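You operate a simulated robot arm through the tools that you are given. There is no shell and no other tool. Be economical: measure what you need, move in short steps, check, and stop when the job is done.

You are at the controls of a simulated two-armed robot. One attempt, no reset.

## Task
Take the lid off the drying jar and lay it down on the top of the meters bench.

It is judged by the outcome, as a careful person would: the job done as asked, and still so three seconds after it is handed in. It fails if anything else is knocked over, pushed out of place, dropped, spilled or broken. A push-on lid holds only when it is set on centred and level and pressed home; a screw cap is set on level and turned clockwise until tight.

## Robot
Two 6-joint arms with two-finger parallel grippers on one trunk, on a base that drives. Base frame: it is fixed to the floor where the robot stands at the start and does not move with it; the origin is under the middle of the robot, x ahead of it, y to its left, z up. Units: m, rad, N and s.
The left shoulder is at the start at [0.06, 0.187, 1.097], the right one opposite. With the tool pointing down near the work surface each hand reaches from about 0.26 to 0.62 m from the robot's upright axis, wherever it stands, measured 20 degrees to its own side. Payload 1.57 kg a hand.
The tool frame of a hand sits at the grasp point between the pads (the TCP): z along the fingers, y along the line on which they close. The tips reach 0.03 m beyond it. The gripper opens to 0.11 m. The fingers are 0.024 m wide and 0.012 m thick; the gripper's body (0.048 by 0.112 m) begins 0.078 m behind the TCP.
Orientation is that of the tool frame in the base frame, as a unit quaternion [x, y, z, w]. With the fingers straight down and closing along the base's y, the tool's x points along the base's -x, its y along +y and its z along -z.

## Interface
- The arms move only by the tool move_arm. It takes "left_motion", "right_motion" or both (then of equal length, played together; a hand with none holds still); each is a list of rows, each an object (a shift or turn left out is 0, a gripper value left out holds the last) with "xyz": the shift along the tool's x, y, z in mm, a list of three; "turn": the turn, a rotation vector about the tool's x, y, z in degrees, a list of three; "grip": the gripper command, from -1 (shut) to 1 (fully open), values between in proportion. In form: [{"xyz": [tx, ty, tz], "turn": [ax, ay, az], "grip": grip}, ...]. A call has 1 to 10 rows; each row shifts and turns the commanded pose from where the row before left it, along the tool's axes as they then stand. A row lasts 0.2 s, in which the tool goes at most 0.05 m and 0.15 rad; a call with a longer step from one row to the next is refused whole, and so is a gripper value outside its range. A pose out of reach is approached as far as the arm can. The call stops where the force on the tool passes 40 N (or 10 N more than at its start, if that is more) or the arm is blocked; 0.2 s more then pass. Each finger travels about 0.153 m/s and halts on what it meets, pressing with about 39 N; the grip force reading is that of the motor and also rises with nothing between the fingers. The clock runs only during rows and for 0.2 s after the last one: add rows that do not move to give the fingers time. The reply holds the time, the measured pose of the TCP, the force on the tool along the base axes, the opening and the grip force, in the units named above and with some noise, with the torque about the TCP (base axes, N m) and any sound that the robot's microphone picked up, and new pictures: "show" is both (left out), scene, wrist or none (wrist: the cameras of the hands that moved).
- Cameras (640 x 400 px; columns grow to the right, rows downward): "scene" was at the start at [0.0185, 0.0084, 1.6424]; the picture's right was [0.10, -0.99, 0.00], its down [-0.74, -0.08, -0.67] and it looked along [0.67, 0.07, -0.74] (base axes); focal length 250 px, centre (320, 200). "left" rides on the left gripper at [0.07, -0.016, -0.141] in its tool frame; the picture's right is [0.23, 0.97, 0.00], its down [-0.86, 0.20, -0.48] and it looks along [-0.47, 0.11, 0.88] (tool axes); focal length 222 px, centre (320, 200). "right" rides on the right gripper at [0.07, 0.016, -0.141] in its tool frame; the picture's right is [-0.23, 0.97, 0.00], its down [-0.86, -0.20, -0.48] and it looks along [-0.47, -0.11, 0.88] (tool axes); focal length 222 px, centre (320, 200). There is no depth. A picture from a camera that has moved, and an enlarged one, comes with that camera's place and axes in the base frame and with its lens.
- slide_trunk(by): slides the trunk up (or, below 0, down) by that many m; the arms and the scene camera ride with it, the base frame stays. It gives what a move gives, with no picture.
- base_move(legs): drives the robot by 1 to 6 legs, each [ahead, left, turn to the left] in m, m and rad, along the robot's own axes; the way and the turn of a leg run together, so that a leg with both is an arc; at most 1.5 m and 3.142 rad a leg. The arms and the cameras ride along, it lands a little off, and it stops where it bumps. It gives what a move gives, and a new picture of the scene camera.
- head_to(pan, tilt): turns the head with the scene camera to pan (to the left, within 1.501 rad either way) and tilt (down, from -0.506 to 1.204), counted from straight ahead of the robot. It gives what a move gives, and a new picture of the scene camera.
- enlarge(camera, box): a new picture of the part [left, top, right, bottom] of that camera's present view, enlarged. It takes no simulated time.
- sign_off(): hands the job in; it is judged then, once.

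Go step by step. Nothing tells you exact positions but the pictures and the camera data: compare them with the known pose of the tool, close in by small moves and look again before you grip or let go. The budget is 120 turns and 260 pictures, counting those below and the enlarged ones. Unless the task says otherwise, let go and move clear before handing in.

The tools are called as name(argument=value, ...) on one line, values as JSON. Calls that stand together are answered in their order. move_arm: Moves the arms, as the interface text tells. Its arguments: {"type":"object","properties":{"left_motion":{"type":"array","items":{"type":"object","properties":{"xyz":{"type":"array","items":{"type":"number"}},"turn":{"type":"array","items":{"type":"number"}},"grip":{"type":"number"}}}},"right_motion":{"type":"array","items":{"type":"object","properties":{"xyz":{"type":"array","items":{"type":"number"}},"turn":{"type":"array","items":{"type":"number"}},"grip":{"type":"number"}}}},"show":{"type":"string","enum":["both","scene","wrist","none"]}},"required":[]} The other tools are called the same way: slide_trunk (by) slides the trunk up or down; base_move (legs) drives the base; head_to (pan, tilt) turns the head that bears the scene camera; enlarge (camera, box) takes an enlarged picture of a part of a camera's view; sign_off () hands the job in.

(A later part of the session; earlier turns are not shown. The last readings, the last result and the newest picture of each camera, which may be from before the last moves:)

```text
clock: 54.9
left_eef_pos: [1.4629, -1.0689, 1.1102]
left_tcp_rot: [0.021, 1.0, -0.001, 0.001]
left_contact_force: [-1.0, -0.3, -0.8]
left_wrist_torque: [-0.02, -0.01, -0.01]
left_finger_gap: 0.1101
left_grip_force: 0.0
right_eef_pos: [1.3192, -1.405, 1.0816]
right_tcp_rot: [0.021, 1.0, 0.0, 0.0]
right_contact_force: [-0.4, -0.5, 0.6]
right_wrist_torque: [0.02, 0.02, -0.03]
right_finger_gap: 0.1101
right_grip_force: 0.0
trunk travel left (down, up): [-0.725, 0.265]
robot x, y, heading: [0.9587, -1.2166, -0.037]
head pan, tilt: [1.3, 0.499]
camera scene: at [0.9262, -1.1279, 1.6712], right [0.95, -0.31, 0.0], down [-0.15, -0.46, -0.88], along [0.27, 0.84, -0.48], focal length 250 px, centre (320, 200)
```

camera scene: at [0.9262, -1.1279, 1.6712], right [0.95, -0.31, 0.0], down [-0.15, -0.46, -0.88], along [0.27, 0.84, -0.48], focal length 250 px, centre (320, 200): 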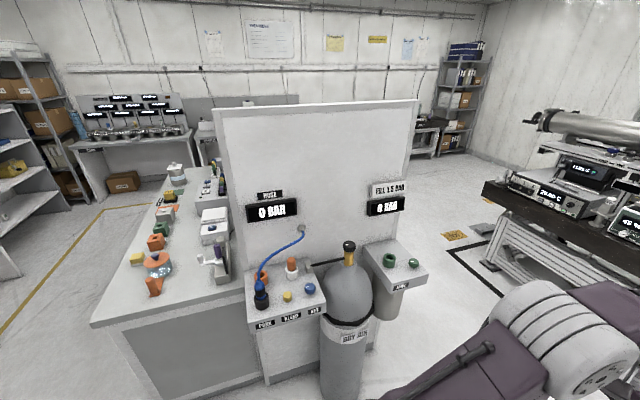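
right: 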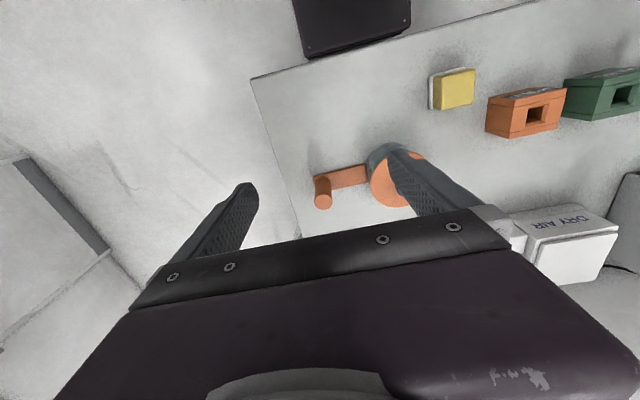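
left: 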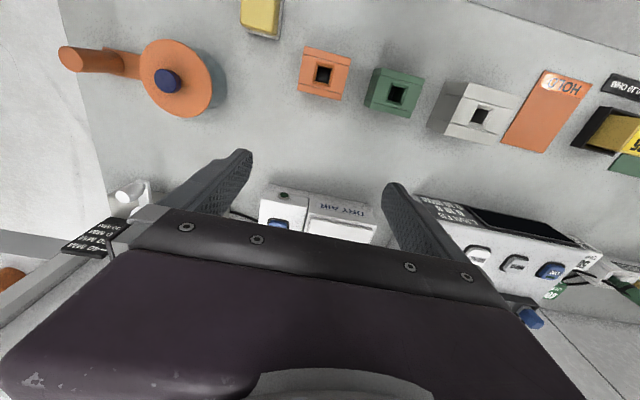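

Still partition face here. I'll go a bit further to look at its back side.

base_move(legs=[[0.9, 0.0, 0.04], [0, 0, 1.2]])

head_to(pan=0.8, tilt=0.5)

enlarge(camera="scene", box=[0, 100, 320, 300])

enlarge(camera="scene", box=[320, 100, 640, 300])

```text
clock: 62.6
left_eef_pos: [1.8748, -0.7172, 1.1101]
left_tcp_rot: [-0.564, 0.825, 0.0, 0.001]
left_contact_force: [0.7, 0.0, 0.0]
left_wrist_torque: [-0.04, -0.05, 0.03]
left_finger_gap: 0.1101
left_grip_force: 0.0
right_eef_pos: [2.1472, -0.9604, 1.0803]
right_tcp_rot: [-0.565, 0.825, 0.0, 0.0]
right_contact_force: [-0.1, -0.7, -0.1]
right_wrist_torque: [-0.02, 0.0, -0.03]
right_finger_gap: 0.11
right_grip_force: 0.0
trunk travel left (down, up): [-0.725, 0.265]
robot x, y, heading: [1.8555, -1.2421, 1.2]
head pan, tilt: [1.3, 0.499]
camera scene: at [1.7584, -1.2428, 1.6712], right [0.6, 0.8, 0.0], down [0.38, -0.29, -0.88], along [-0.7, 0.52, -0.48], focal length 250 px, centre (320, 200)
```

scene: 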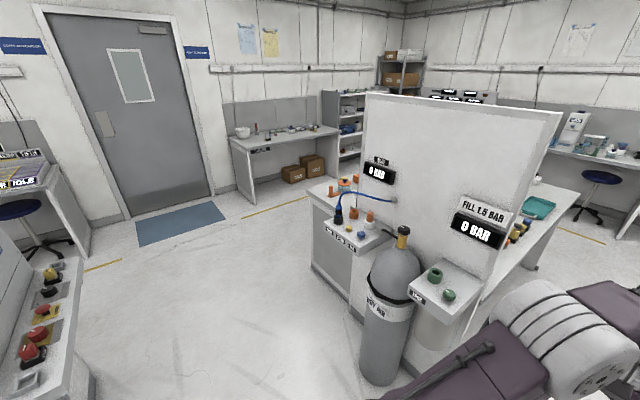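

```text
clock: 63.5
left_eef_pos: [1.8746, -0.7161, 1.1108]
left_tcp_rot: [-0.564, 0.826, 0.0, 0.002]
left_contact_force: [0.1, 0.2, -0.2]
left_wrist_torque: [0.01, -0.02, -0.03]
left_finger_gap: 0.1099
left_grip_force: 0.0
right_eef_pos: [2.1465, -0.9612, 1.0806]
right_tcp_rot: [-0.565, 0.825, 0.0, 0.0]
right_contact_force: [0.4, 0.4, 0.6]
right_wrist_torque: [0.01, 0.01, -0.03]
right_finger_gap: 0.1099
right_grip_force: 0.1
trunk travel left (down, up): [-0.725, 0.265]
robot x, y, heading: [1.8552, -1.24, 1.198]
head pan, tilt: [0.799, 0.499]
camera scene: at [1.7933, -1.2145, 1.6712], right [0.91, 0.42, 0.0], down [0.2, -0.44, -0.88], along [-0.37, 0.8, -0.48], focal length 250 px, centre (320, 200)
```

scene: 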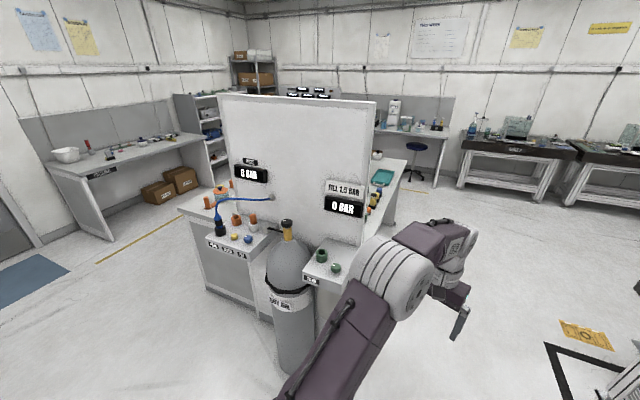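

```text
2.00 times, centred on (160, 200) of scene
camera zoom: at [1.7933, -1.2145, 1.6712], right [0.91, 0.42, 0.0], down [0.2, -0.44, -0.88], along [-0.37, 0.8, -0.48], focal length 500 px, centre (640, 200)
```

zoom: 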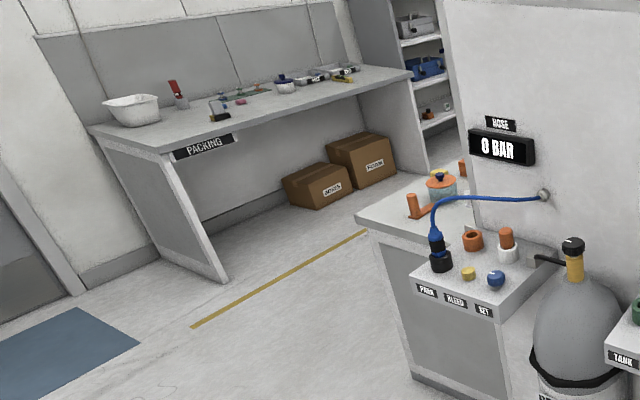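

```text
2.00 times, centred on (480, 200) of scene
camera zoom: at [1.7933, -1.2145, 1.6712], right [0.91, 0.42, 0.0], down [0.2, -0.44, -0.88], along [-0.37, 0.8, -0.48], focal length 500 px, centre (0, 200)
```

zoom: 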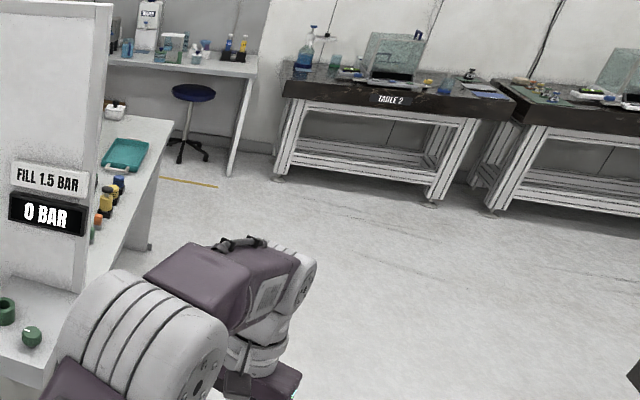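

There's a bench behind the partition. I'll drive along it.

base_move(legs=[[0, 0, 0.37], [0, -0.3, 0], [1.4, 0, 0]])

head_to(pan=1.2, tilt=0.6)

enlarge(camera="scene", box=[0, 100, 320, 300])

enlarge(camera="scene", box=[320, 100, 640, 300])

```text
clock: 73.2
left_eef_pos: [1.9972, 0.6354, 1.1091]
left_tcp_rot: [-0.705, 0.709, 0.0, 0.002]
left_contact_force: [0.0, 0.3, 0.4]
left_wrist_torque: [0.0, 0.03, 0.0]
left_finger_gap: 0.1101
left_grip_force: 0.0
right_eef_pos: [2.3379, 0.5037, 1.0817]
right_tcp_rot: [-0.705, 0.71, -0.001, 0.0]
right_contact_force: [-1.0, 0.6, -0.3]
right_wrist_torque: [-0.01, 0.02, 0.01]
right_finger_gap: 0.1101
right_grip_force: 0.0
trunk travel left (down, up): [-0.725, 0.265]
robot x, y, heading: [2.1664, 0.1374, 1.566]
head pan, tilt: [0.799, 0.499]
camera scene: at [2.098, 0.1412, 1.6712], right [0.7, 0.71, 0.0], down [0.34, -0.34, -0.88], along [-0.63, 0.62, -0.48], focal length 250 px, centre (320, 200)
```

scene: 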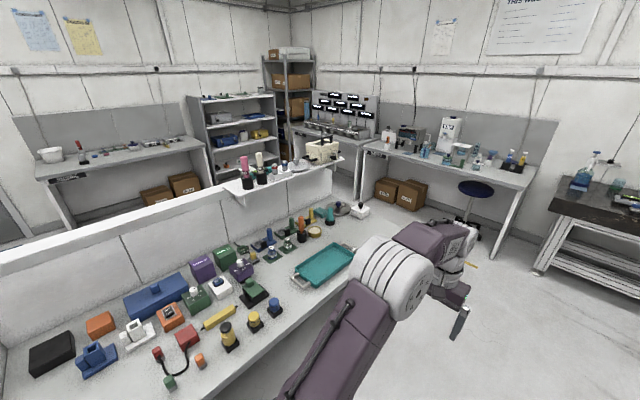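

```text
clock: 74.1
left_eef_pos: [1.9972, 0.6354, 1.1098]
left_tcp_rot: [-0.704, 0.71, 0.0, 0.001]
left_contact_force: [0.0, -0.1, 0.0]
left_wrist_torque: [-0.01, 0.0, 0.0]
left_finger_gap: 0.1101
left_grip_force: 0.1
right_eef_pos: [2.3378, 0.5039, 1.082]
right_tcp_rot: [-0.705, 0.71, 0.001, 0.0]
right_contact_force: [-0.8, 0.1, -0.3]
right_wrist_torque: [-0.01, 0.0, -0.02]
right_finger_gap: 0.1101
right_grip_force: 0.1
trunk travel left (down, up): [-0.725, 0.265]
robot x, y, heading: [2.1625, 0.1347, 1.568]
head pan, tilt: [1.201, 0.6]
camera scene: at [2.0807, 0.1103, 1.6621], right [0.37, 0.93, 0.0], down [0.53, -0.21, -0.83], along [-0.77, 0.3, -0.56], focal length 250 px, centre (320, 200)
```

scene: 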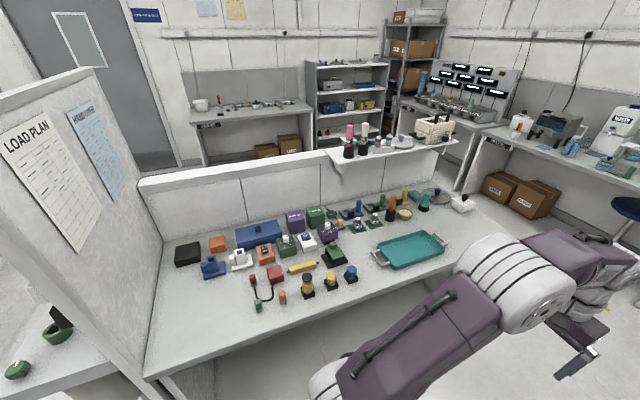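

```text
2.00 times, centred on (160, 200) of scene
camera zoom: at [2.0807, 0.1103, 1.6621], right [0.37, 0.93, 0.0], down [0.53, -0.21, -0.83], along [-0.77, 0.3, -0.56], focal length 500 px, centre (640, 200)
```

zoom: 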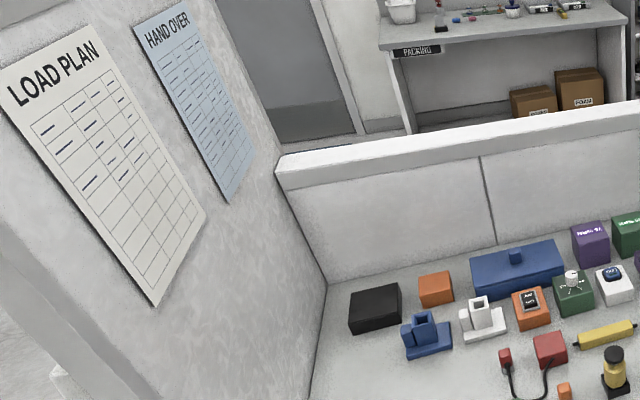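

```text
2.00 times, centred on (480, 200) of scene
camera zoom: at [2.0807, 0.1103, 1.6621], right [0.37, 0.93, 0.0], down [0.53, -0.21, -0.83], along [-0.77, 0.3, -0.56], focal length 500 px, centre (0, 200)
```

zoom: 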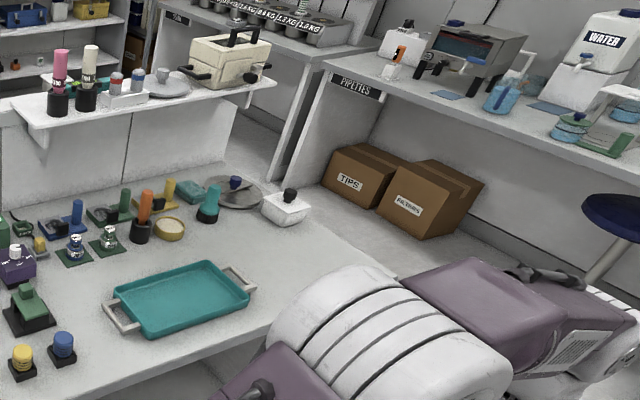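

No jar on this bench. I'll check the pipettes bench and the tables.

head_to(pan=0.0, tilt=0.4)

enlarge(camera="scene", box=[0, 80, 160, 200])

enlarge(camera="scene", box=[150, 100, 330, 220])

enlarge(camera="scene", box=[300, 80, 480, 200])

head_to(pan=-1.4, tilt=0.4)

```text
clock: 75.5
left_eef_pos: [1.9973, 0.6343, 1.1113]
left_tcp_rot: [-0.705, 0.709, 0.0, 0.002]
left_contact_force: [0.1, 0.3, -0.1]
left_wrist_torque: [-0.01, 0.02, 0.02]
left_finger_gap: 0.1099
left_grip_force: 0.0
right_eef_pos: [2.3386, 0.504, 1.0817]
right_tcp_rot: [-0.705, 0.709, 0.001, -0.001]
right_contact_force: [-0.8, 0.1, 0.9]
right_wrist_torque: [-0.03, -0.02, -0.01]
right_finger_gap: 0.1098
right_grip_force: 0.1
trunk travel left (down, up): [-0.725, 0.265]
robot x, y, heading: [2.1589, 0.1356, 1.57]
head pan, tilt: [0.0, 0.4]
camera scene: at [2.1633, 0.1703, 1.6803], right [1.0, -0.01, 0.0], down [0.0, -0.39, -0.92], along [0.0, 0.92, -0.39], focal length 250 px, centre (320, 200)
```

scene: 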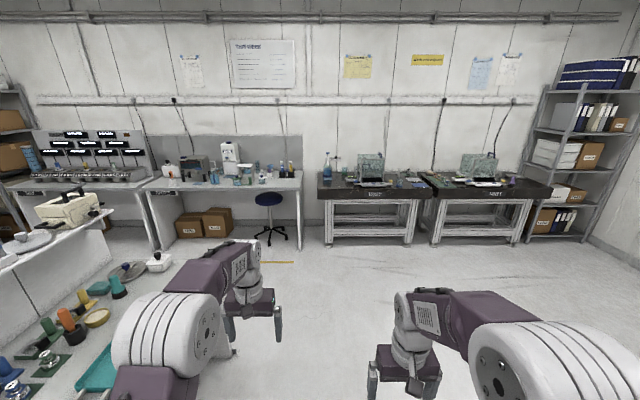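

```text
3.33 times, centred on (80, 140) of scene
camera zoom: at [2.1633, 0.1703, 1.6803], right [1.0, -0.01, 0.0], down [0.0, -0.39, -0.92], along [0.0, 0.92, -0.39], focal length 833 px, centre (1120, 400)
```

zoom: 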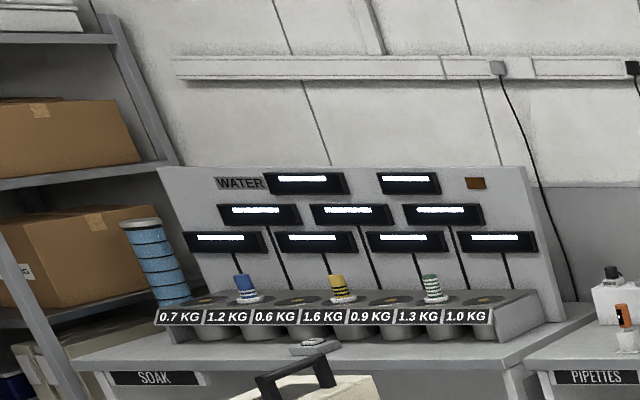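

```text
3.33 times, centred on (240, 160) of scene
camera zoom: at [2.1633, 0.1703, 1.6803], right [1.0, -0.01, 0.0], down [0.0, -0.39, -0.92], along [0.0, 0.92, -0.39], focal length 833 px, centre (587, 333)
```

zoom: 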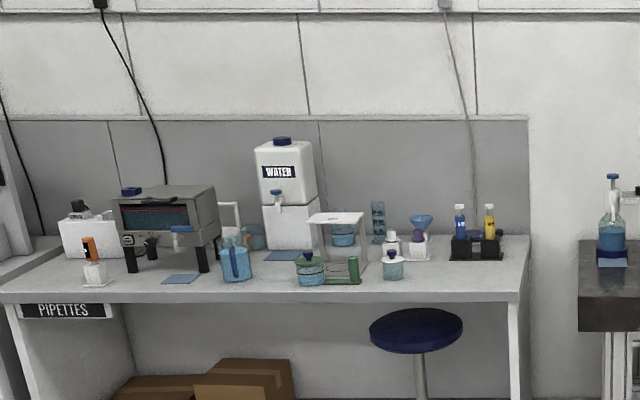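

```text
3.33 times, centred on (390, 140) of scene
camera zoom: at [2.1633, 0.1703, 1.6803], right [1.0, -0.01, 0.0], down [0.0, -0.39, -0.92], along [0.0, 0.92, -0.39], focal length 833 px, centre (87, 400)
```

zoom: 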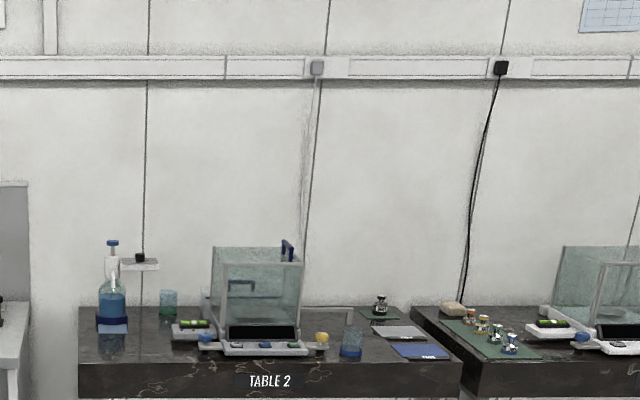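

```text
clock: 77.0
left_eef_pos: [1.9966, 0.6357, 1.1104]
left_tcp_rot: [-0.705, 0.709, 0.0, 0.001]
left_contact_force: [-0.5, 0.8, 0.1]
left_wrist_torque: [0.01, 0.01, -0.01]
left_finger_gap: 0.1099
left_grip_force: 0.0
right_eef_pos: [2.3363, 0.5041, 1.0813]
right_tcp_rot: [-0.705, 0.709, 0.0, 0.0]
right_contact_force: [0.4, 0.2, 0.8]
right_wrist_torque: [0.0, 0.0, -0.08]
right_finger_gap: 0.11
right_grip_force: 0.1
trunk travel left (down, up): [-0.725, 0.265]
robot x, y, heading: [2.163, 0.1381, 1.571]
head pan, tilt: [-1.4, 0.4]
camera scene: at [2.2542, 0.093, 1.6804], right [0.17, -0.99, 0.0], down [-0.38, -0.06, -0.92], along [0.91, 0.15, -0.39], focal length 250 px, centre (320, 200)
```

scene: 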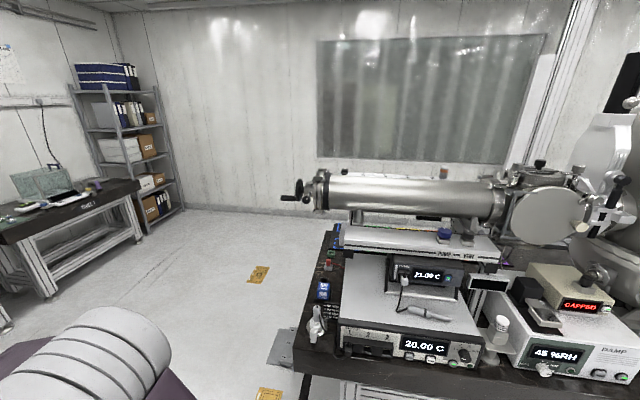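

Not here either. I'll back out and look at the far right corner (TABLE 3, cleaning bench).

base_move(legs=[[-1.4, 0, 0], [0, 0.2, 0], [0, 0, -2.4]])

head_to(pan=0.0, tilt=0.4)

enlarge(camera="scene", box=[0, 80, 320, 280])

enlarge(camera="scene", box=[320, 80, 640, 280])

```text
clock: 90.9
left_eef_pos: [2.3684, -1.5166, 1.1111]
left_tcp_rot: [0.444, 0.896, -0.001, 0.0]
left_contact_force: [-0.4, -0.1, -0.6]
left_wrist_torque: [0.02, -0.02, 0.0]
left_finger_gap: 0.1101
left_grip_force: 0.0
right_eef_pos: [2.0177, -1.6199, 1.0818]
right_tcp_rot: [0.445, 0.896, 0.0, 0.0]
right_contact_force: [-0.3, 0.2, 0.2]
right_wrist_torque: [-0.03, -0.01, -0.02]
right_finger_gap: 0.1099
right_grip_force: 0.1
trunk travel left (down, up): [-0.725, 0.265]
robot x, y, heading: [1.9337, -1.223, -0.92]
head pan, tilt: [-1.4, 0.4]
camera scene: at [1.8334, -1.2431, 1.6804], right [-0.73, 0.68, 0.0], down [0.27, 0.28, -0.92], along [-0.63, -0.67, -0.39], focal length 250 px, centre (320, 200)
```

scene: 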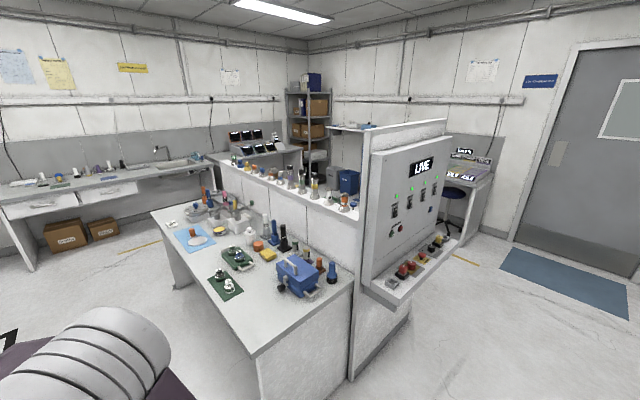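

```text
clock: 92.4
left_eef_pos: [2.3679, -1.5165, 1.1104]
left_tcp_rot: [0.445, 0.895, 0.0, 0.001]
left_contact_force: [0.9, -0.4, 0.4]
left_wrist_torque: [-0.03, 0.0, 0.01]
left_finger_gap: 0.11
left_grip_force: 0.1
right_eef_pos: [2.0185, -1.6209, 1.081]
right_tcp_rot: [0.444, 0.896, -0.001, 0.0]
right_contact_force: [0.6, -0.7, 0.0]
right_wrist_torque: [0.02, 0.03, -0.05]
right_finger_gap: 0.11
right_grip_force: 0.1
trunk travel left (down, up): [-0.725, 0.265]
robot x, y, heading: [1.934, -1.2233, -0.923]
head pan, tilt: [0.0, 0.4]
camera scene: at [1.9524, -1.2492, 1.6803], right [-0.8, -0.6, 0.0], down [-0.24, 0.31, -0.92], along [0.56, -0.73, -0.39], focal length 250 px, centre (320, 200)
```

scene: 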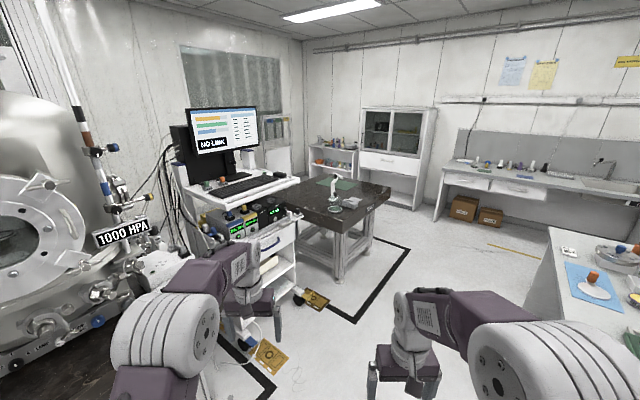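

```text
2.00 times, centred on (160, 180) of scene
camera zoom: at [1.9524, -1.2492, 1.6803], right [-0.8, -0.6, 0.0], down [-0.24, 0.31, -0.92], along [0.56, -0.73, -0.39], focal length 500 px, centre (640, 240)
```

zoom: 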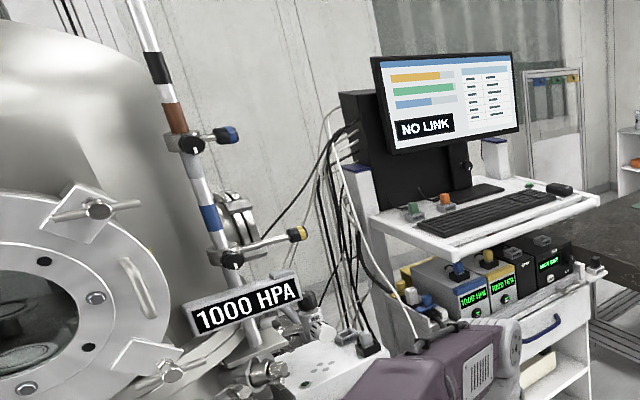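

```text
2.00 times, centred on (480, 180) of scene
camera zoom: at [1.9524, -1.2492, 1.6803], right [-0.8, -0.6, 0.0], down [-0.24, 0.31, -0.92], along [0.56, -0.73, -0.39], focal length 500 px, centre (0, 240)
```

zoom: 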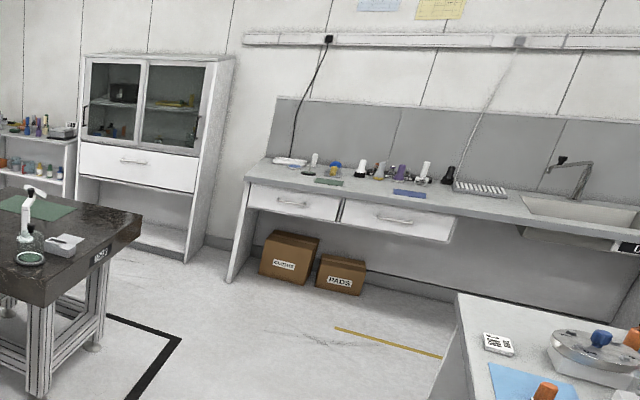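

I'll zoom on the cleaning bench and LIVE bench's rear side items.

enlarge(camera="scene", box=[440, 140, 580, 210])

enlarge(camera="scene", box=[290, 120, 430, 230])

head_to(pan=-1.1, tilt=0.5)

enlarge(camera="scene", box=[240, 130, 480, 280])

```text
4.57 times, centred on (510, 175) of scene
camera zoom: at [1.9524, -1.2492, 1.6803], right [-0.8, -0.6, 0.0], down [-0.24, 0.31, -0.92], along [0.56, -0.73, -0.39], focal length 1142 px, centre (-549, 314)
```

zoom: 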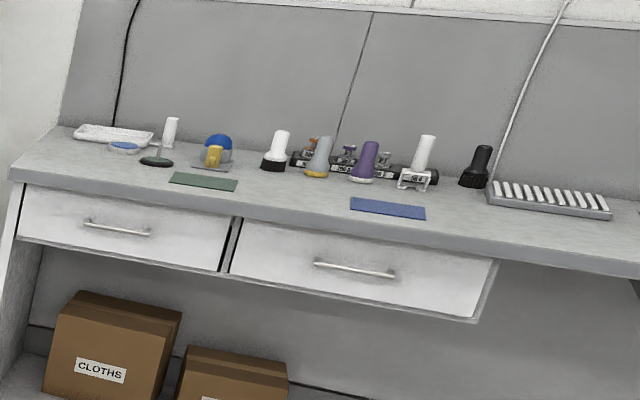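

```text
3.64 times, centred on (360, 175) of scene
camera zoom: at [1.9524, -1.2492, 1.6803], right [-0.8, -0.6, 0.0], down [-0.24, 0.31, -0.92], along [0.56, -0.73, -0.39], focal length 909 px, centre (174, 291)
```

zoom: 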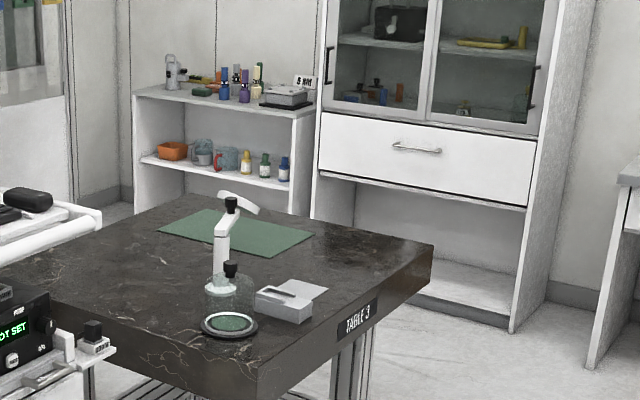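

```text
clock: 93.7
left_eef_pos: [2.3697, -1.5177, 1.1101]
left_tcp_rot: [0.445, 0.895, -0.001, 0.001]
left_contact_force: [-0.6, 0.2, 0.8]
left_wrist_torque: [-0.01, 0.0, 0.0]
left_finger_gap: 0.1103
left_grip_force: 0.1
right_eef_pos: [2.0176, -1.6201, 1.0815]
right_tcp_rot: [0.444, 0.896, 0.0, 0.0]
right_contact_force: [0.6, -0.2, -0.9]
right_wrist_torque: [0.0, -0.04, 0.0]
right_finger_gap: 0.1101
right_grip_force: 0.0
trunk travel left (down, up): [-0.725, 0.265]
robot x, y, heading: [1.9333, -1.2218, -0.922]
head pan, tilt: [-1.1, 0.499]
camera scene: at [1.857, -1.2574, 1.6712], right [-0.9, 0.43, 0.0], down [0.21, 0.43, -0.88], along [-0.38, -0.79, -0.48], focal length 250 px, centre (320, 200)
```

scene: 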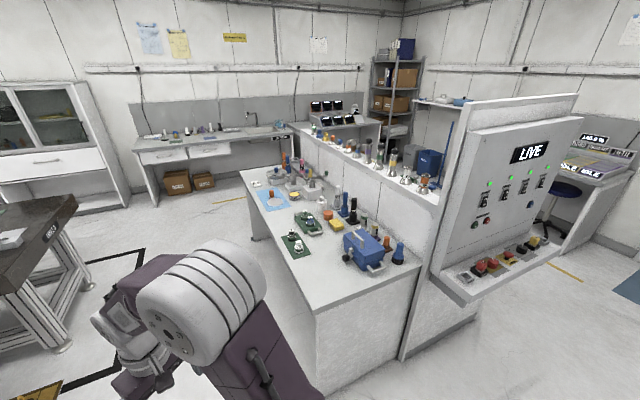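

```text
2.67 times, centred on (360, 205) of scene
camera zoom: at [1.857, -1.2574, 1.6712], right [-0.9, 0.43, 0.0], down [0.21, 0.43, -0.88], along [-0.38, -0.79, -0.48], focal length 666 px, centre (213, 187)
```

zoom: 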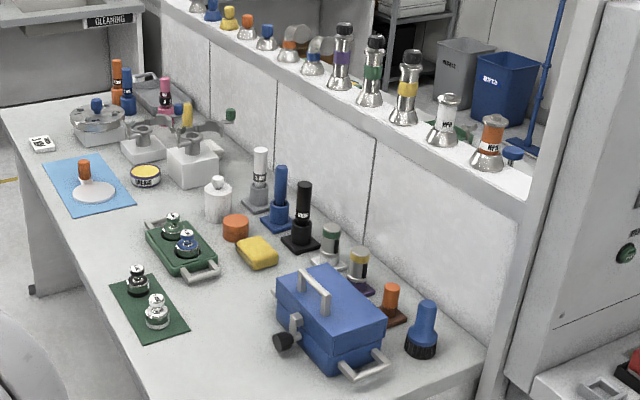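

TABLE 3 has a clear jar with a black knob. I'll get a closer look at it.

head_to(pan=0.0, tilt=0.5)

enlarge(camera="scene", box=[310, 150, 390, 200])

head_to(pan=0.9, tilt=0.5)

enlarge(camera="scene", box=[200, 150, 520, 350])

```text
clock: 95.1
left_eef_pos: [2.3681, -1.5157, 1.1101]
left_tcp_rot: [0.445, 0.896, -0.001, 0.001]
left_contact_force: [-0.7, 0.4, 0.6]
left_wrist_torque: [0.01, 0.0, 0.0]
left_finger_gap: 0.1101
left_grip_force: 0.0
right_eef_pos: [2.0168, -1.6191, 1.0813]
right_tcp_rot: [0.445, 0.896, 0.0, 0.0]
right_contact_force: [-0.9, -0.1, -0.7]
right_wrist_torque: [0.02, -0.03, -0.02]
right_finger_gap: 0.1099
right_grip_force: 0.1
trunk travel left (down, up): [-0.725, 0.265]
robot x, y, heading: [1.9301, -1.2269, -0.927]
head pan, tilt: [0.0, 0.499]
camera scene: at [1.9514, -1.2479, 1.6712], right [-0.8, -0.6, 0.0], down [-0.29, 0.38, -0.88], along [0.53, -0.7, -0.48], focal length 250 px, centre (320, 200)
```

scene: 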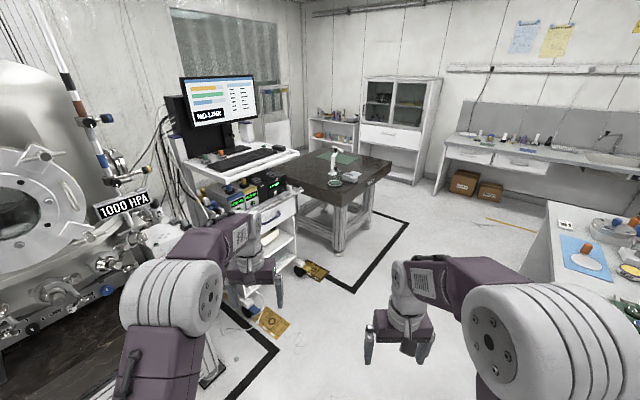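

```text
8.00 times, centred on (350, 175) of scene
camera zoom: at [1.9514, -1.2479, 1.6712], right [-0.8, -0.6, 0.0], down [-0.29, 0.38, -0.88], along [0.53, -0.7, -0.48], focal length 1999 px, centre (80, 400)
```

zoom: 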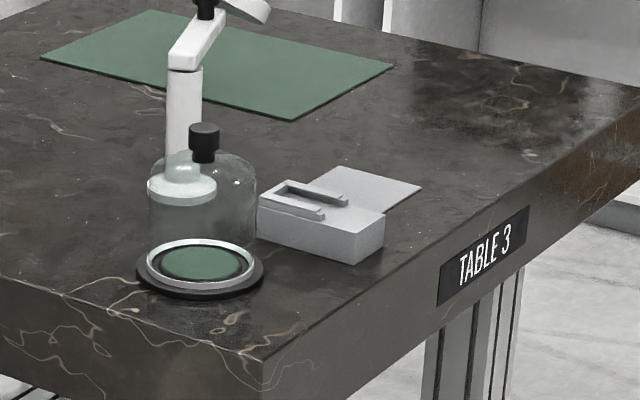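

```text
clock: 96.3
left_eef_pos: [2.3687, -1.516, 1.1097]
left_tcp_rot: [0.444, 0.896, -0.001, 0.001]
left_contact_force: [-0.1, -0.2, 0.1]
left_wrist_torque: [0.0, 0.01, -0.03]
left_finger_gap: 0.1099
left_grip_force: 0.1
right_eef_pos: [2.0186, -1.6206, 1.0802]
right_tcp_rot: [0.444, 0.896, -0.001, 0.0]
right_contact_force: [-0.8, -0.2, 0.0]
right_wrist_torque: [0.01, 0.01, 0.04]
right_finger_gap: 0.1102
right_grip_force: 0.1
trunk travel left (down, up): [-0.725, 0.265]
robot x, y, heading: [1.9324, -1.2201, -0.922]
head pan, tilt: [0.901, 0.499]
camera scene: at [1.9874, -1.1774, 1.6712], right [-0.02, -1.0, 0.0], down [-0.48, 0.01, -0.88], along [0.88, -0.02, -0.48], focal length 250 px, centre (320, 200)
```

scene: 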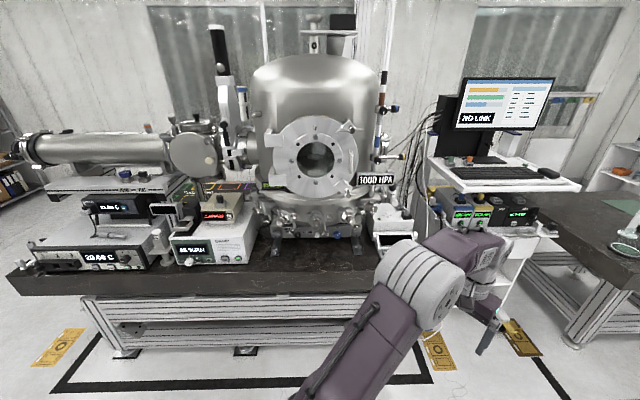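

```text
2.00 times, centred on (360, 250) of scene
camera zoom: at [1.9874, -1.1774, 1.6712], right [-0.02, -1.0, 0.0], down [-0.48, 0.01, -0.88], along [0.88, -0.02, -0.48], focal length 500 px, centre (240, 100)
```

zoom: 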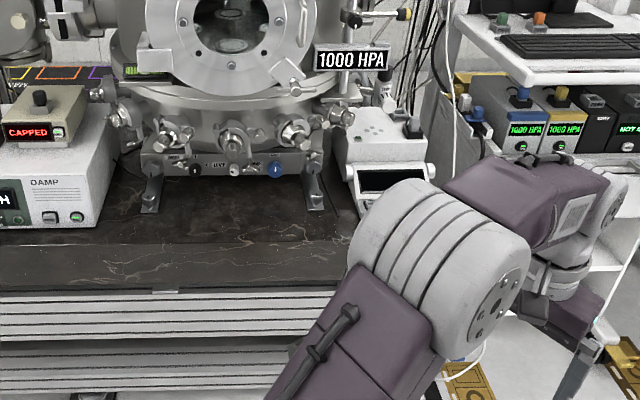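

TABLE 3's is a bell jar on a ring. The LIVE bench's rear has a white jar, so I'll zoom there and on its counterparts.

head_to(pan=-1.1, tilt=0.5)

enlarge(camera="scene", box=[240, 160, 360, 235])

enlarge(camera="scene", box=[300, 90, 470, 196])

enlarge(camera="scene", box=[130, 90, 300, 196])

```text
clock: 98.2
left_eef_pos: [2.3683, -1.5167, 1.1094]
left_tcp_rot: [0.445, 0.896, -0.001, 0.001]
left_contact_force: [0.1, -0.4, -0.3]
left_wrist_torque: [0.01, 0.03, -0.02]
left_finger_gap: 0.11
left_grip_force: 0.2
right_eef_pos: [2.0187, -1.6194, 1.0813]
right_tcp_rot: [0.445, 0.896, 0.0, -0.001]
right_contact_force: [0.2, 0.7, 0.3]
right_wrist_torque: [-0.02, -0.01, 0.02]
right_finger_gap: 0.1099
right_grip_force: 0.1
trunk travel left (down, up): [-0.725, 0.265]
robot x, y, heading: [1.9321, -1.2226, -0.92]
head pan, tilt: [-1.1, 0.499]
camera scene: at [1.857, -1.2573, 1.6712], right [-0.9, 0.43, 0.0], down [0.21, 0.43, -0.88], along [-0.38, -0.79, -0.48], focal length 250 px, centre (320, 200)
```

scene: 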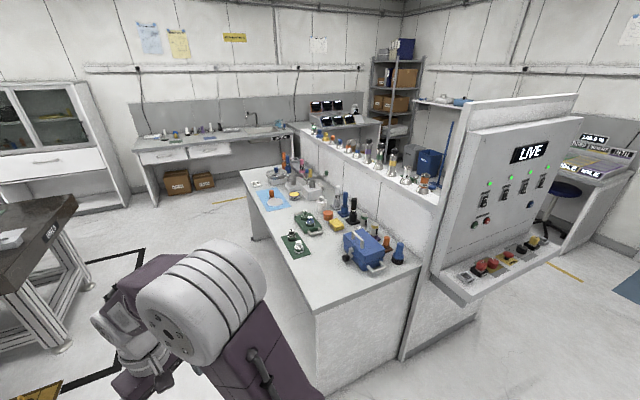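

```text
5.33 times, centred on (300, 198) of scene
camera zoom: at [1.857, -1.2573, 1.6712], right [-0.9, 0.43, 0.0], down [0.21, 0.43, -0.88], along [-0.38, -0.79, -0.48], focal length 1333 px, centre (427, 213)
```

zoom: 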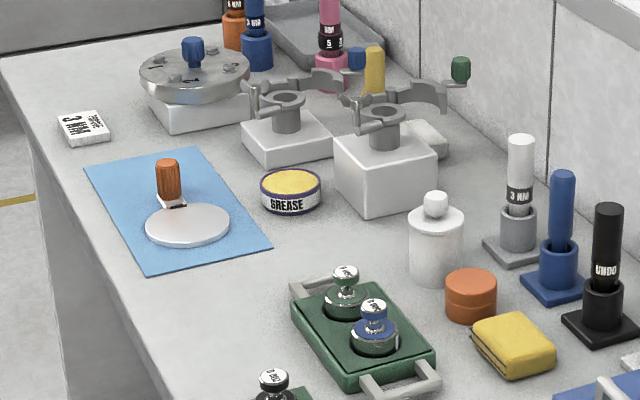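

```text
3.76 times, centred on (385, 143) of scene
camera zoom: at [1.857, -1.2573, 1.6712], right [-0.9, 0.43, 0.0], down [0.21, 0.43, -0.88], along [-0.38, -0.79, -0.48], focal length 941 px, centre (75, 415)
```

zoom: 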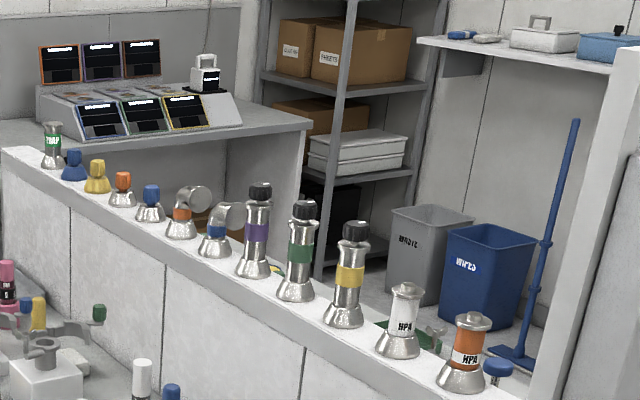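

```text
3.76 times, centred on (215, 143) of scene
camera zoom: at [1.857, -1.2573, 1.6712], right [-0.9, 0.43, 0.0], down [0.21, 0.43, -0.88], along [-0.38, -0.79, -0.48], focal length 941 px, centre (715, 415)
```

zoom: 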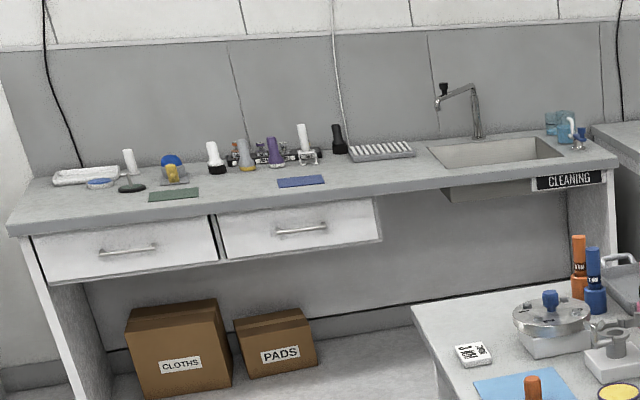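

No clear "drying jar" label yet. I'll return towards the start bench to inspect its jar label, its ledge and the bench name.

base_move(legs=[[0, 0, 0.92], [-1.1, 0, 0], [-1.1, 0.05, 0], [0, 1.2, 0]])

head_to(pan=0.8, tilt=0.5)

enlarge(camera="scene", box=[240, 120, 560, 320])

```text
clock: 117.1
left_eef_pos: [0.2567, 0.1931, 1.1104]
left_tcp_rot: [0.009, 1.0, -0.001, 0.001]
left_contact_force: [1.2, -0.7, 0.2]
left_wrist_torque: [0.0, 0.05, -0.03]
left_finger_gap: 0.1101
left_grip_force: 0.0
right_eef_pos: [0.1213, -0.147, 1.0809]
right_tcp_rot: [0.009, 1.0, 0.0, -0.001]
right_contact_force: [-0.4, -0.1, 1.0]
right_wrist_torque: [-0.02, -0.02, -0.01]
right_finger_gap: 0.1099
right_grip_force: 0.0
trunk travel left (down, up): [-0.725, 0.265]
robot x, y, heading: [-0.2444, 0.0315, -0.015]
head pan, tilt: [-1.1, 0.499]
camera scene: at [-0.2636, -0.0484, 1.6712], right [-0.9, -0.44, 0.0], down [-0.21, 0.43, -0.88], along [0.38, -0.79, -0.48], focal length 250 px, centre (320, 200)
```

scene: 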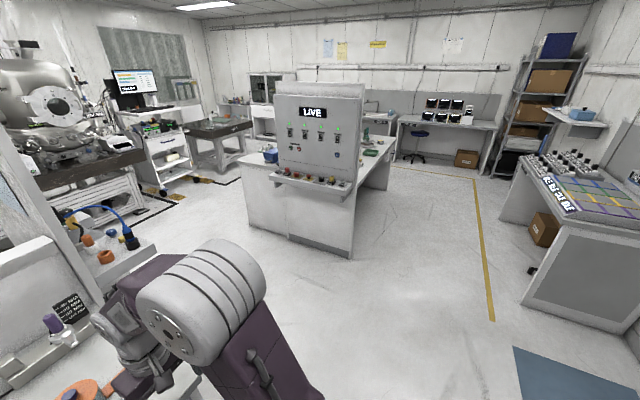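

```text
clock: 119.0
left_eef_pos: [0.2565, 0.1931, 1.1085]
left_tcp_rot: [0.01, 1.0, -0.001, 0.001]
left_contact_force: [-1.2, 0.1, 0.8]
left_wrist_torque: [-0.04, -0.04, 0.0]
left_finger_gap: 0.1101
left_grip_force: 0.0
right_eef_pos: [0.1217, -0.1476, 1.0806]
right_tcp_rot: [0.009, 1.0, -0.001, 0.0]
right_contact_force: [1.2, -0.3, -0.1]
right_wrist_torque: [0.01, 0.0, -0.02]
right_finger_gap: 0.1099
right_grip_force: 0.0
trunk travel left (down, up): [-0.725, 0.265]
robot x, y, heading: [-0.2437, 0.0344, -0.014]
head pan, tilt: [0.799, 0.499]
camera scene: at [-0.2388, 0.0978, 1.6712], right [0.7, -0.71, 0.0], down [-0.34, -0.34, -0.88], along [0.62, 0.62, -0.48], focal length 250 px, centre (320, 200)
```

scene: 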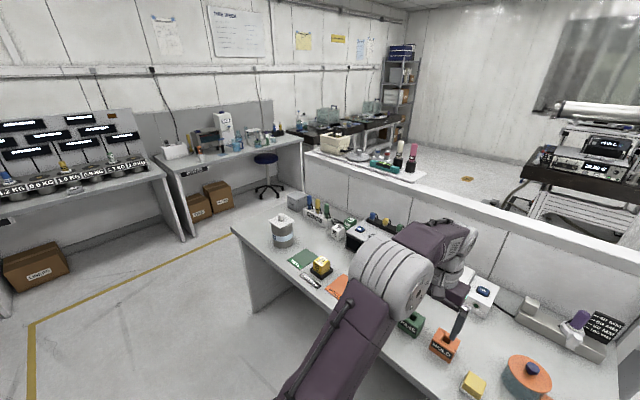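

```text
2.00 times, centred on (400, 220) of scene
camera zoom: at [-0.2388, 0.0978, 1.6712], right [0.7, -0.71, 0.0], down [-0.34, -0.34, -0.88], along [0.62, 0.62, -0.48], focal length 500 px, centre (160, 160)
```

zoom: 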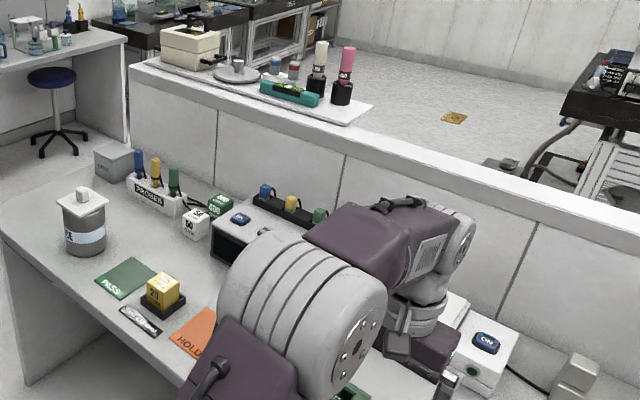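

I'll move to the left along the bench to read the jar's label from the left side.

base_move(legs=[[0, 1.3, 0]])

head_to(pan=-0.1, tilt=0.8)

enlarge(camera="scene", box=[160, 120, 480, 320])

```text
clock: 125.5
left_eef_pos: [0.2944, 1.4951, 1.11]
left_tcp_rot: [0.018, 1.0, -0.001, 0.001]
left_contact_force: [-0.4, 0.1, -0.7]
left_wrist_torque: [0.01, -0.01, -0.02]
left_finger_gap: 0.11
left_grip_force: 0.1
right_eef_pos: [0.1514, 1.158, 1.0802]
right_tcp_rot: [0.017, 1.0, 0.0, 0.0]
right_contact_force: [0.6, -0.2, -0.7]
right_wrist_torque: [0.02, 0.02, 0.03]
right_finger_gap: 0.1099
right_grip_force: 0.0
trunk travel left (down, up): [-0.725, 0.265]
robot x, y, heading: [-0.2099, 1.3462, -0.036]
head pan, tilt: [0.799, 0.499]
camera scene: at [-0.2035, 1.4077, 1.6712], right [0.69, -0.72, 0.0], down [-0.35, -0.33, -0.88], along [0.63, 0.61, -0.48], focal length 250 px, centre (320, 200)
```

scene: 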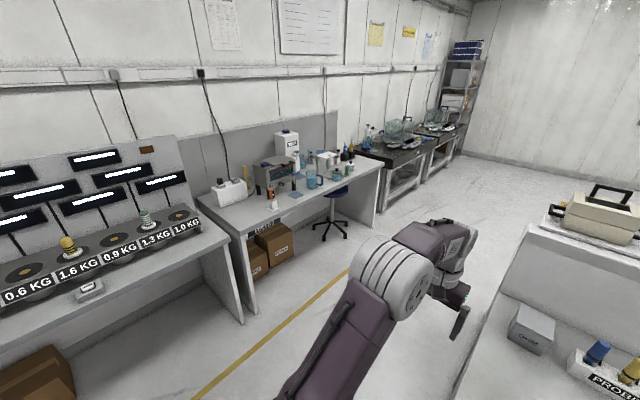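

```text
clock: 126.7
left_eef_pos: [0.2946, 1.4952, 1.1109]
left_tcp_rot: [0.018, 1.0, -0.001, 0.001]
left_contact_force: [-0.9, 0.0, -0.2]
left_wrist_torque: [0.03, 0.01, 0.02]
left_finger_gap: 0.11
left_grip_force: 0.0
right_eef_pos: [0.1521, 1.1577, 1.081]
right_tcp_rot: [0.018, 1.0, 0.0, 0.0]
right_contact_force: [-0.5, -0.3, -0.4]
right_wrist_torque: [0.0, 0.0, 0.01]
right_finger_gap: 0.1102
right_grip_force: 0.1
trunk travel left (down, up): [-0.725, 0.265]
robot x, y, heading: [-0.2116, 1.3438, -0.036]
head pan, tilt: [-0.099, 0.799]
camera scene: at [-0.1892, 1.3344, 1.6453], right [-0.13, -0.99, 0.0], down [-0.71, 0.1, -0.7], along [0.69, -0.09, -0.72], focal length 250 px, centre (320, 200)
```

scene: 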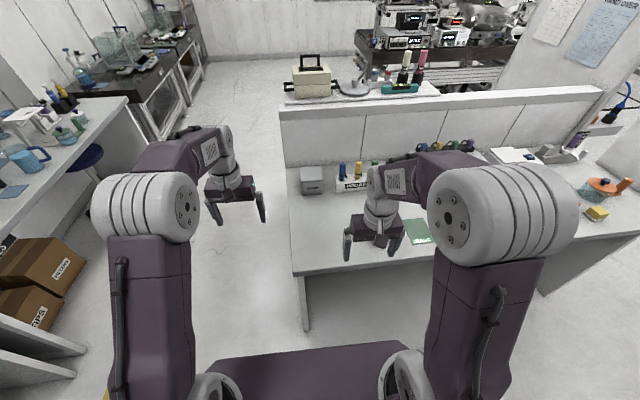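

```text
2.00 times, centred on (320, 220) of scene
camera zoom: at [-0.1892, 1.3344, 1.6453], right [-0.13, -0.99, 0.0], down [-0.71, 0.1, -0.7], along [0.69, -0.09, -0.72], focal length 500 px, centre (320, 160)
```

zoom: 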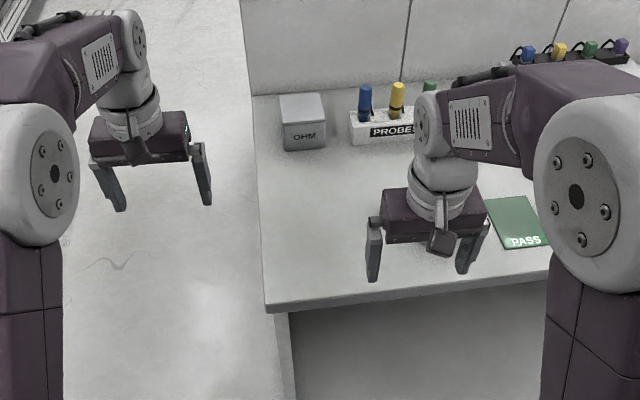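

My right hand hides the jar. I'll strafe a bit more left to see past it.

base_move(legs=[[-0.05, 0.4, 0]])

head_to(pan=-0.6, tilt=0.7)

enlarge(camera="scene", box=[160, 100, 480, 300])

```text
clock: 129.2
left_eef_pos: [0.2581, 1.8938, 1.1104]
left_tcp_rot: [0.018, 1.0, 0.0, 0.0]
left_contact_force: [-0.7, -0.3, -1.2]
left_wrist_torque: [0.0, 0.0, -0.01]
left_finger_gap: 0.1101
left_grip_force: 0.0
right_eef_pos: [0.1166, 1.5583, 1.0806]
right_tcp_rot: [0.017, 1.0, 0.0, -0.001]
right_contact_force: [-0.2, 0.6, 0.7]
right_wrist_torque: [-0.04, -0.02, -0.01]
right_finger_gap: 0.1099
right_grip_force: 0.0
trunk travel left (down, up): [-0.725, 0.265]
robot x, y, heading: [-0.2455, 1.7436, -0.035]
head pan, tilt: [-0.099, 0.799]
camera scene: at [-0.2246, 1.734, 1.6452], right [-0.13, -0.99, 0.0], down [-0.71, 0.1, -0.7], along [0.69, -0.09, -0.72], focal length 250 px, centre (320, 200)
```

scene: 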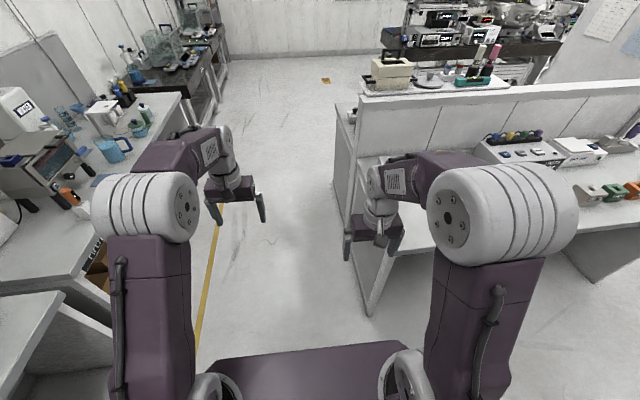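

```text
clock: 130.2
left_eef_pos: [0.2569, 1.8962, 1.1101]
left_tcp_rot: [0.018, 1.0, -0.001, 0.0]
left_contact_force: [0.2, -0.2, -0.9]
left_wrist_torque: [0.03, 0.03, 0.02]
left_finger_gap: 0.11
left_grip_force: 0.0
right_eef_pos: [0.1158, 1.5588, 1.0815]
right_tcp_rot: [0.017, 1.0, 0.0, 0.001]
right_contact_force: [0.0, 0.0, 0.1]
right_wrist_torque: [-0.02, 0.01, 0.0]
right_finger_gap: 0.1102
right_grip_force: 0.1
trunk travel left (down, up): [-0.725, 0.265]
robot x, y, heading: [-0.2435, 1.7428, -0.036]
head pan, tilt: [-0.6, 0.7]
camera scene: at [-0.2362, 1.6953, 1.6535], right [-0.59, -0.81, 0.0], down [-0.52, 0.38, -0.76], along [0.62, -0.45, -0.64], focal length 250 px, centre (320, 200)
```

scene: 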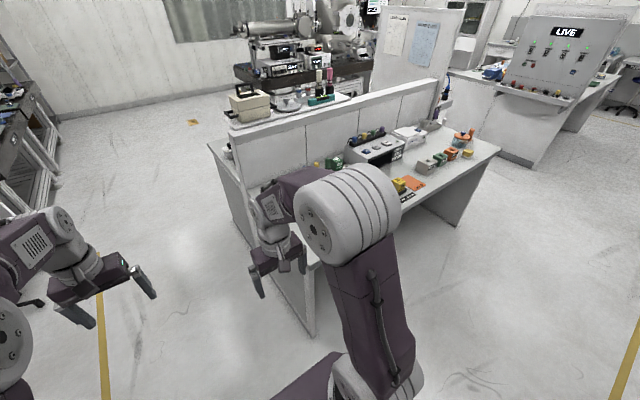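

```text
2.00 times, centred on (320, 200) of scene
camera zoom: at [-0.2362, 1.6953, 1.6535], right [-0.59, -0.81, 0.0], down [-0.52, 0.38, -0.76], along [0.62, -0.45, -0.64], focal length 500 px, centre (320, 200)
```

zoom: 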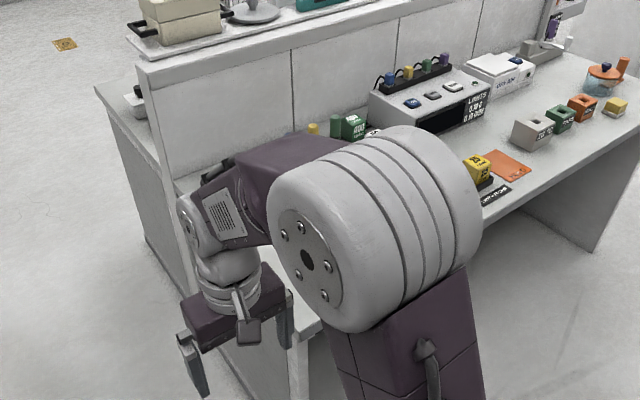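

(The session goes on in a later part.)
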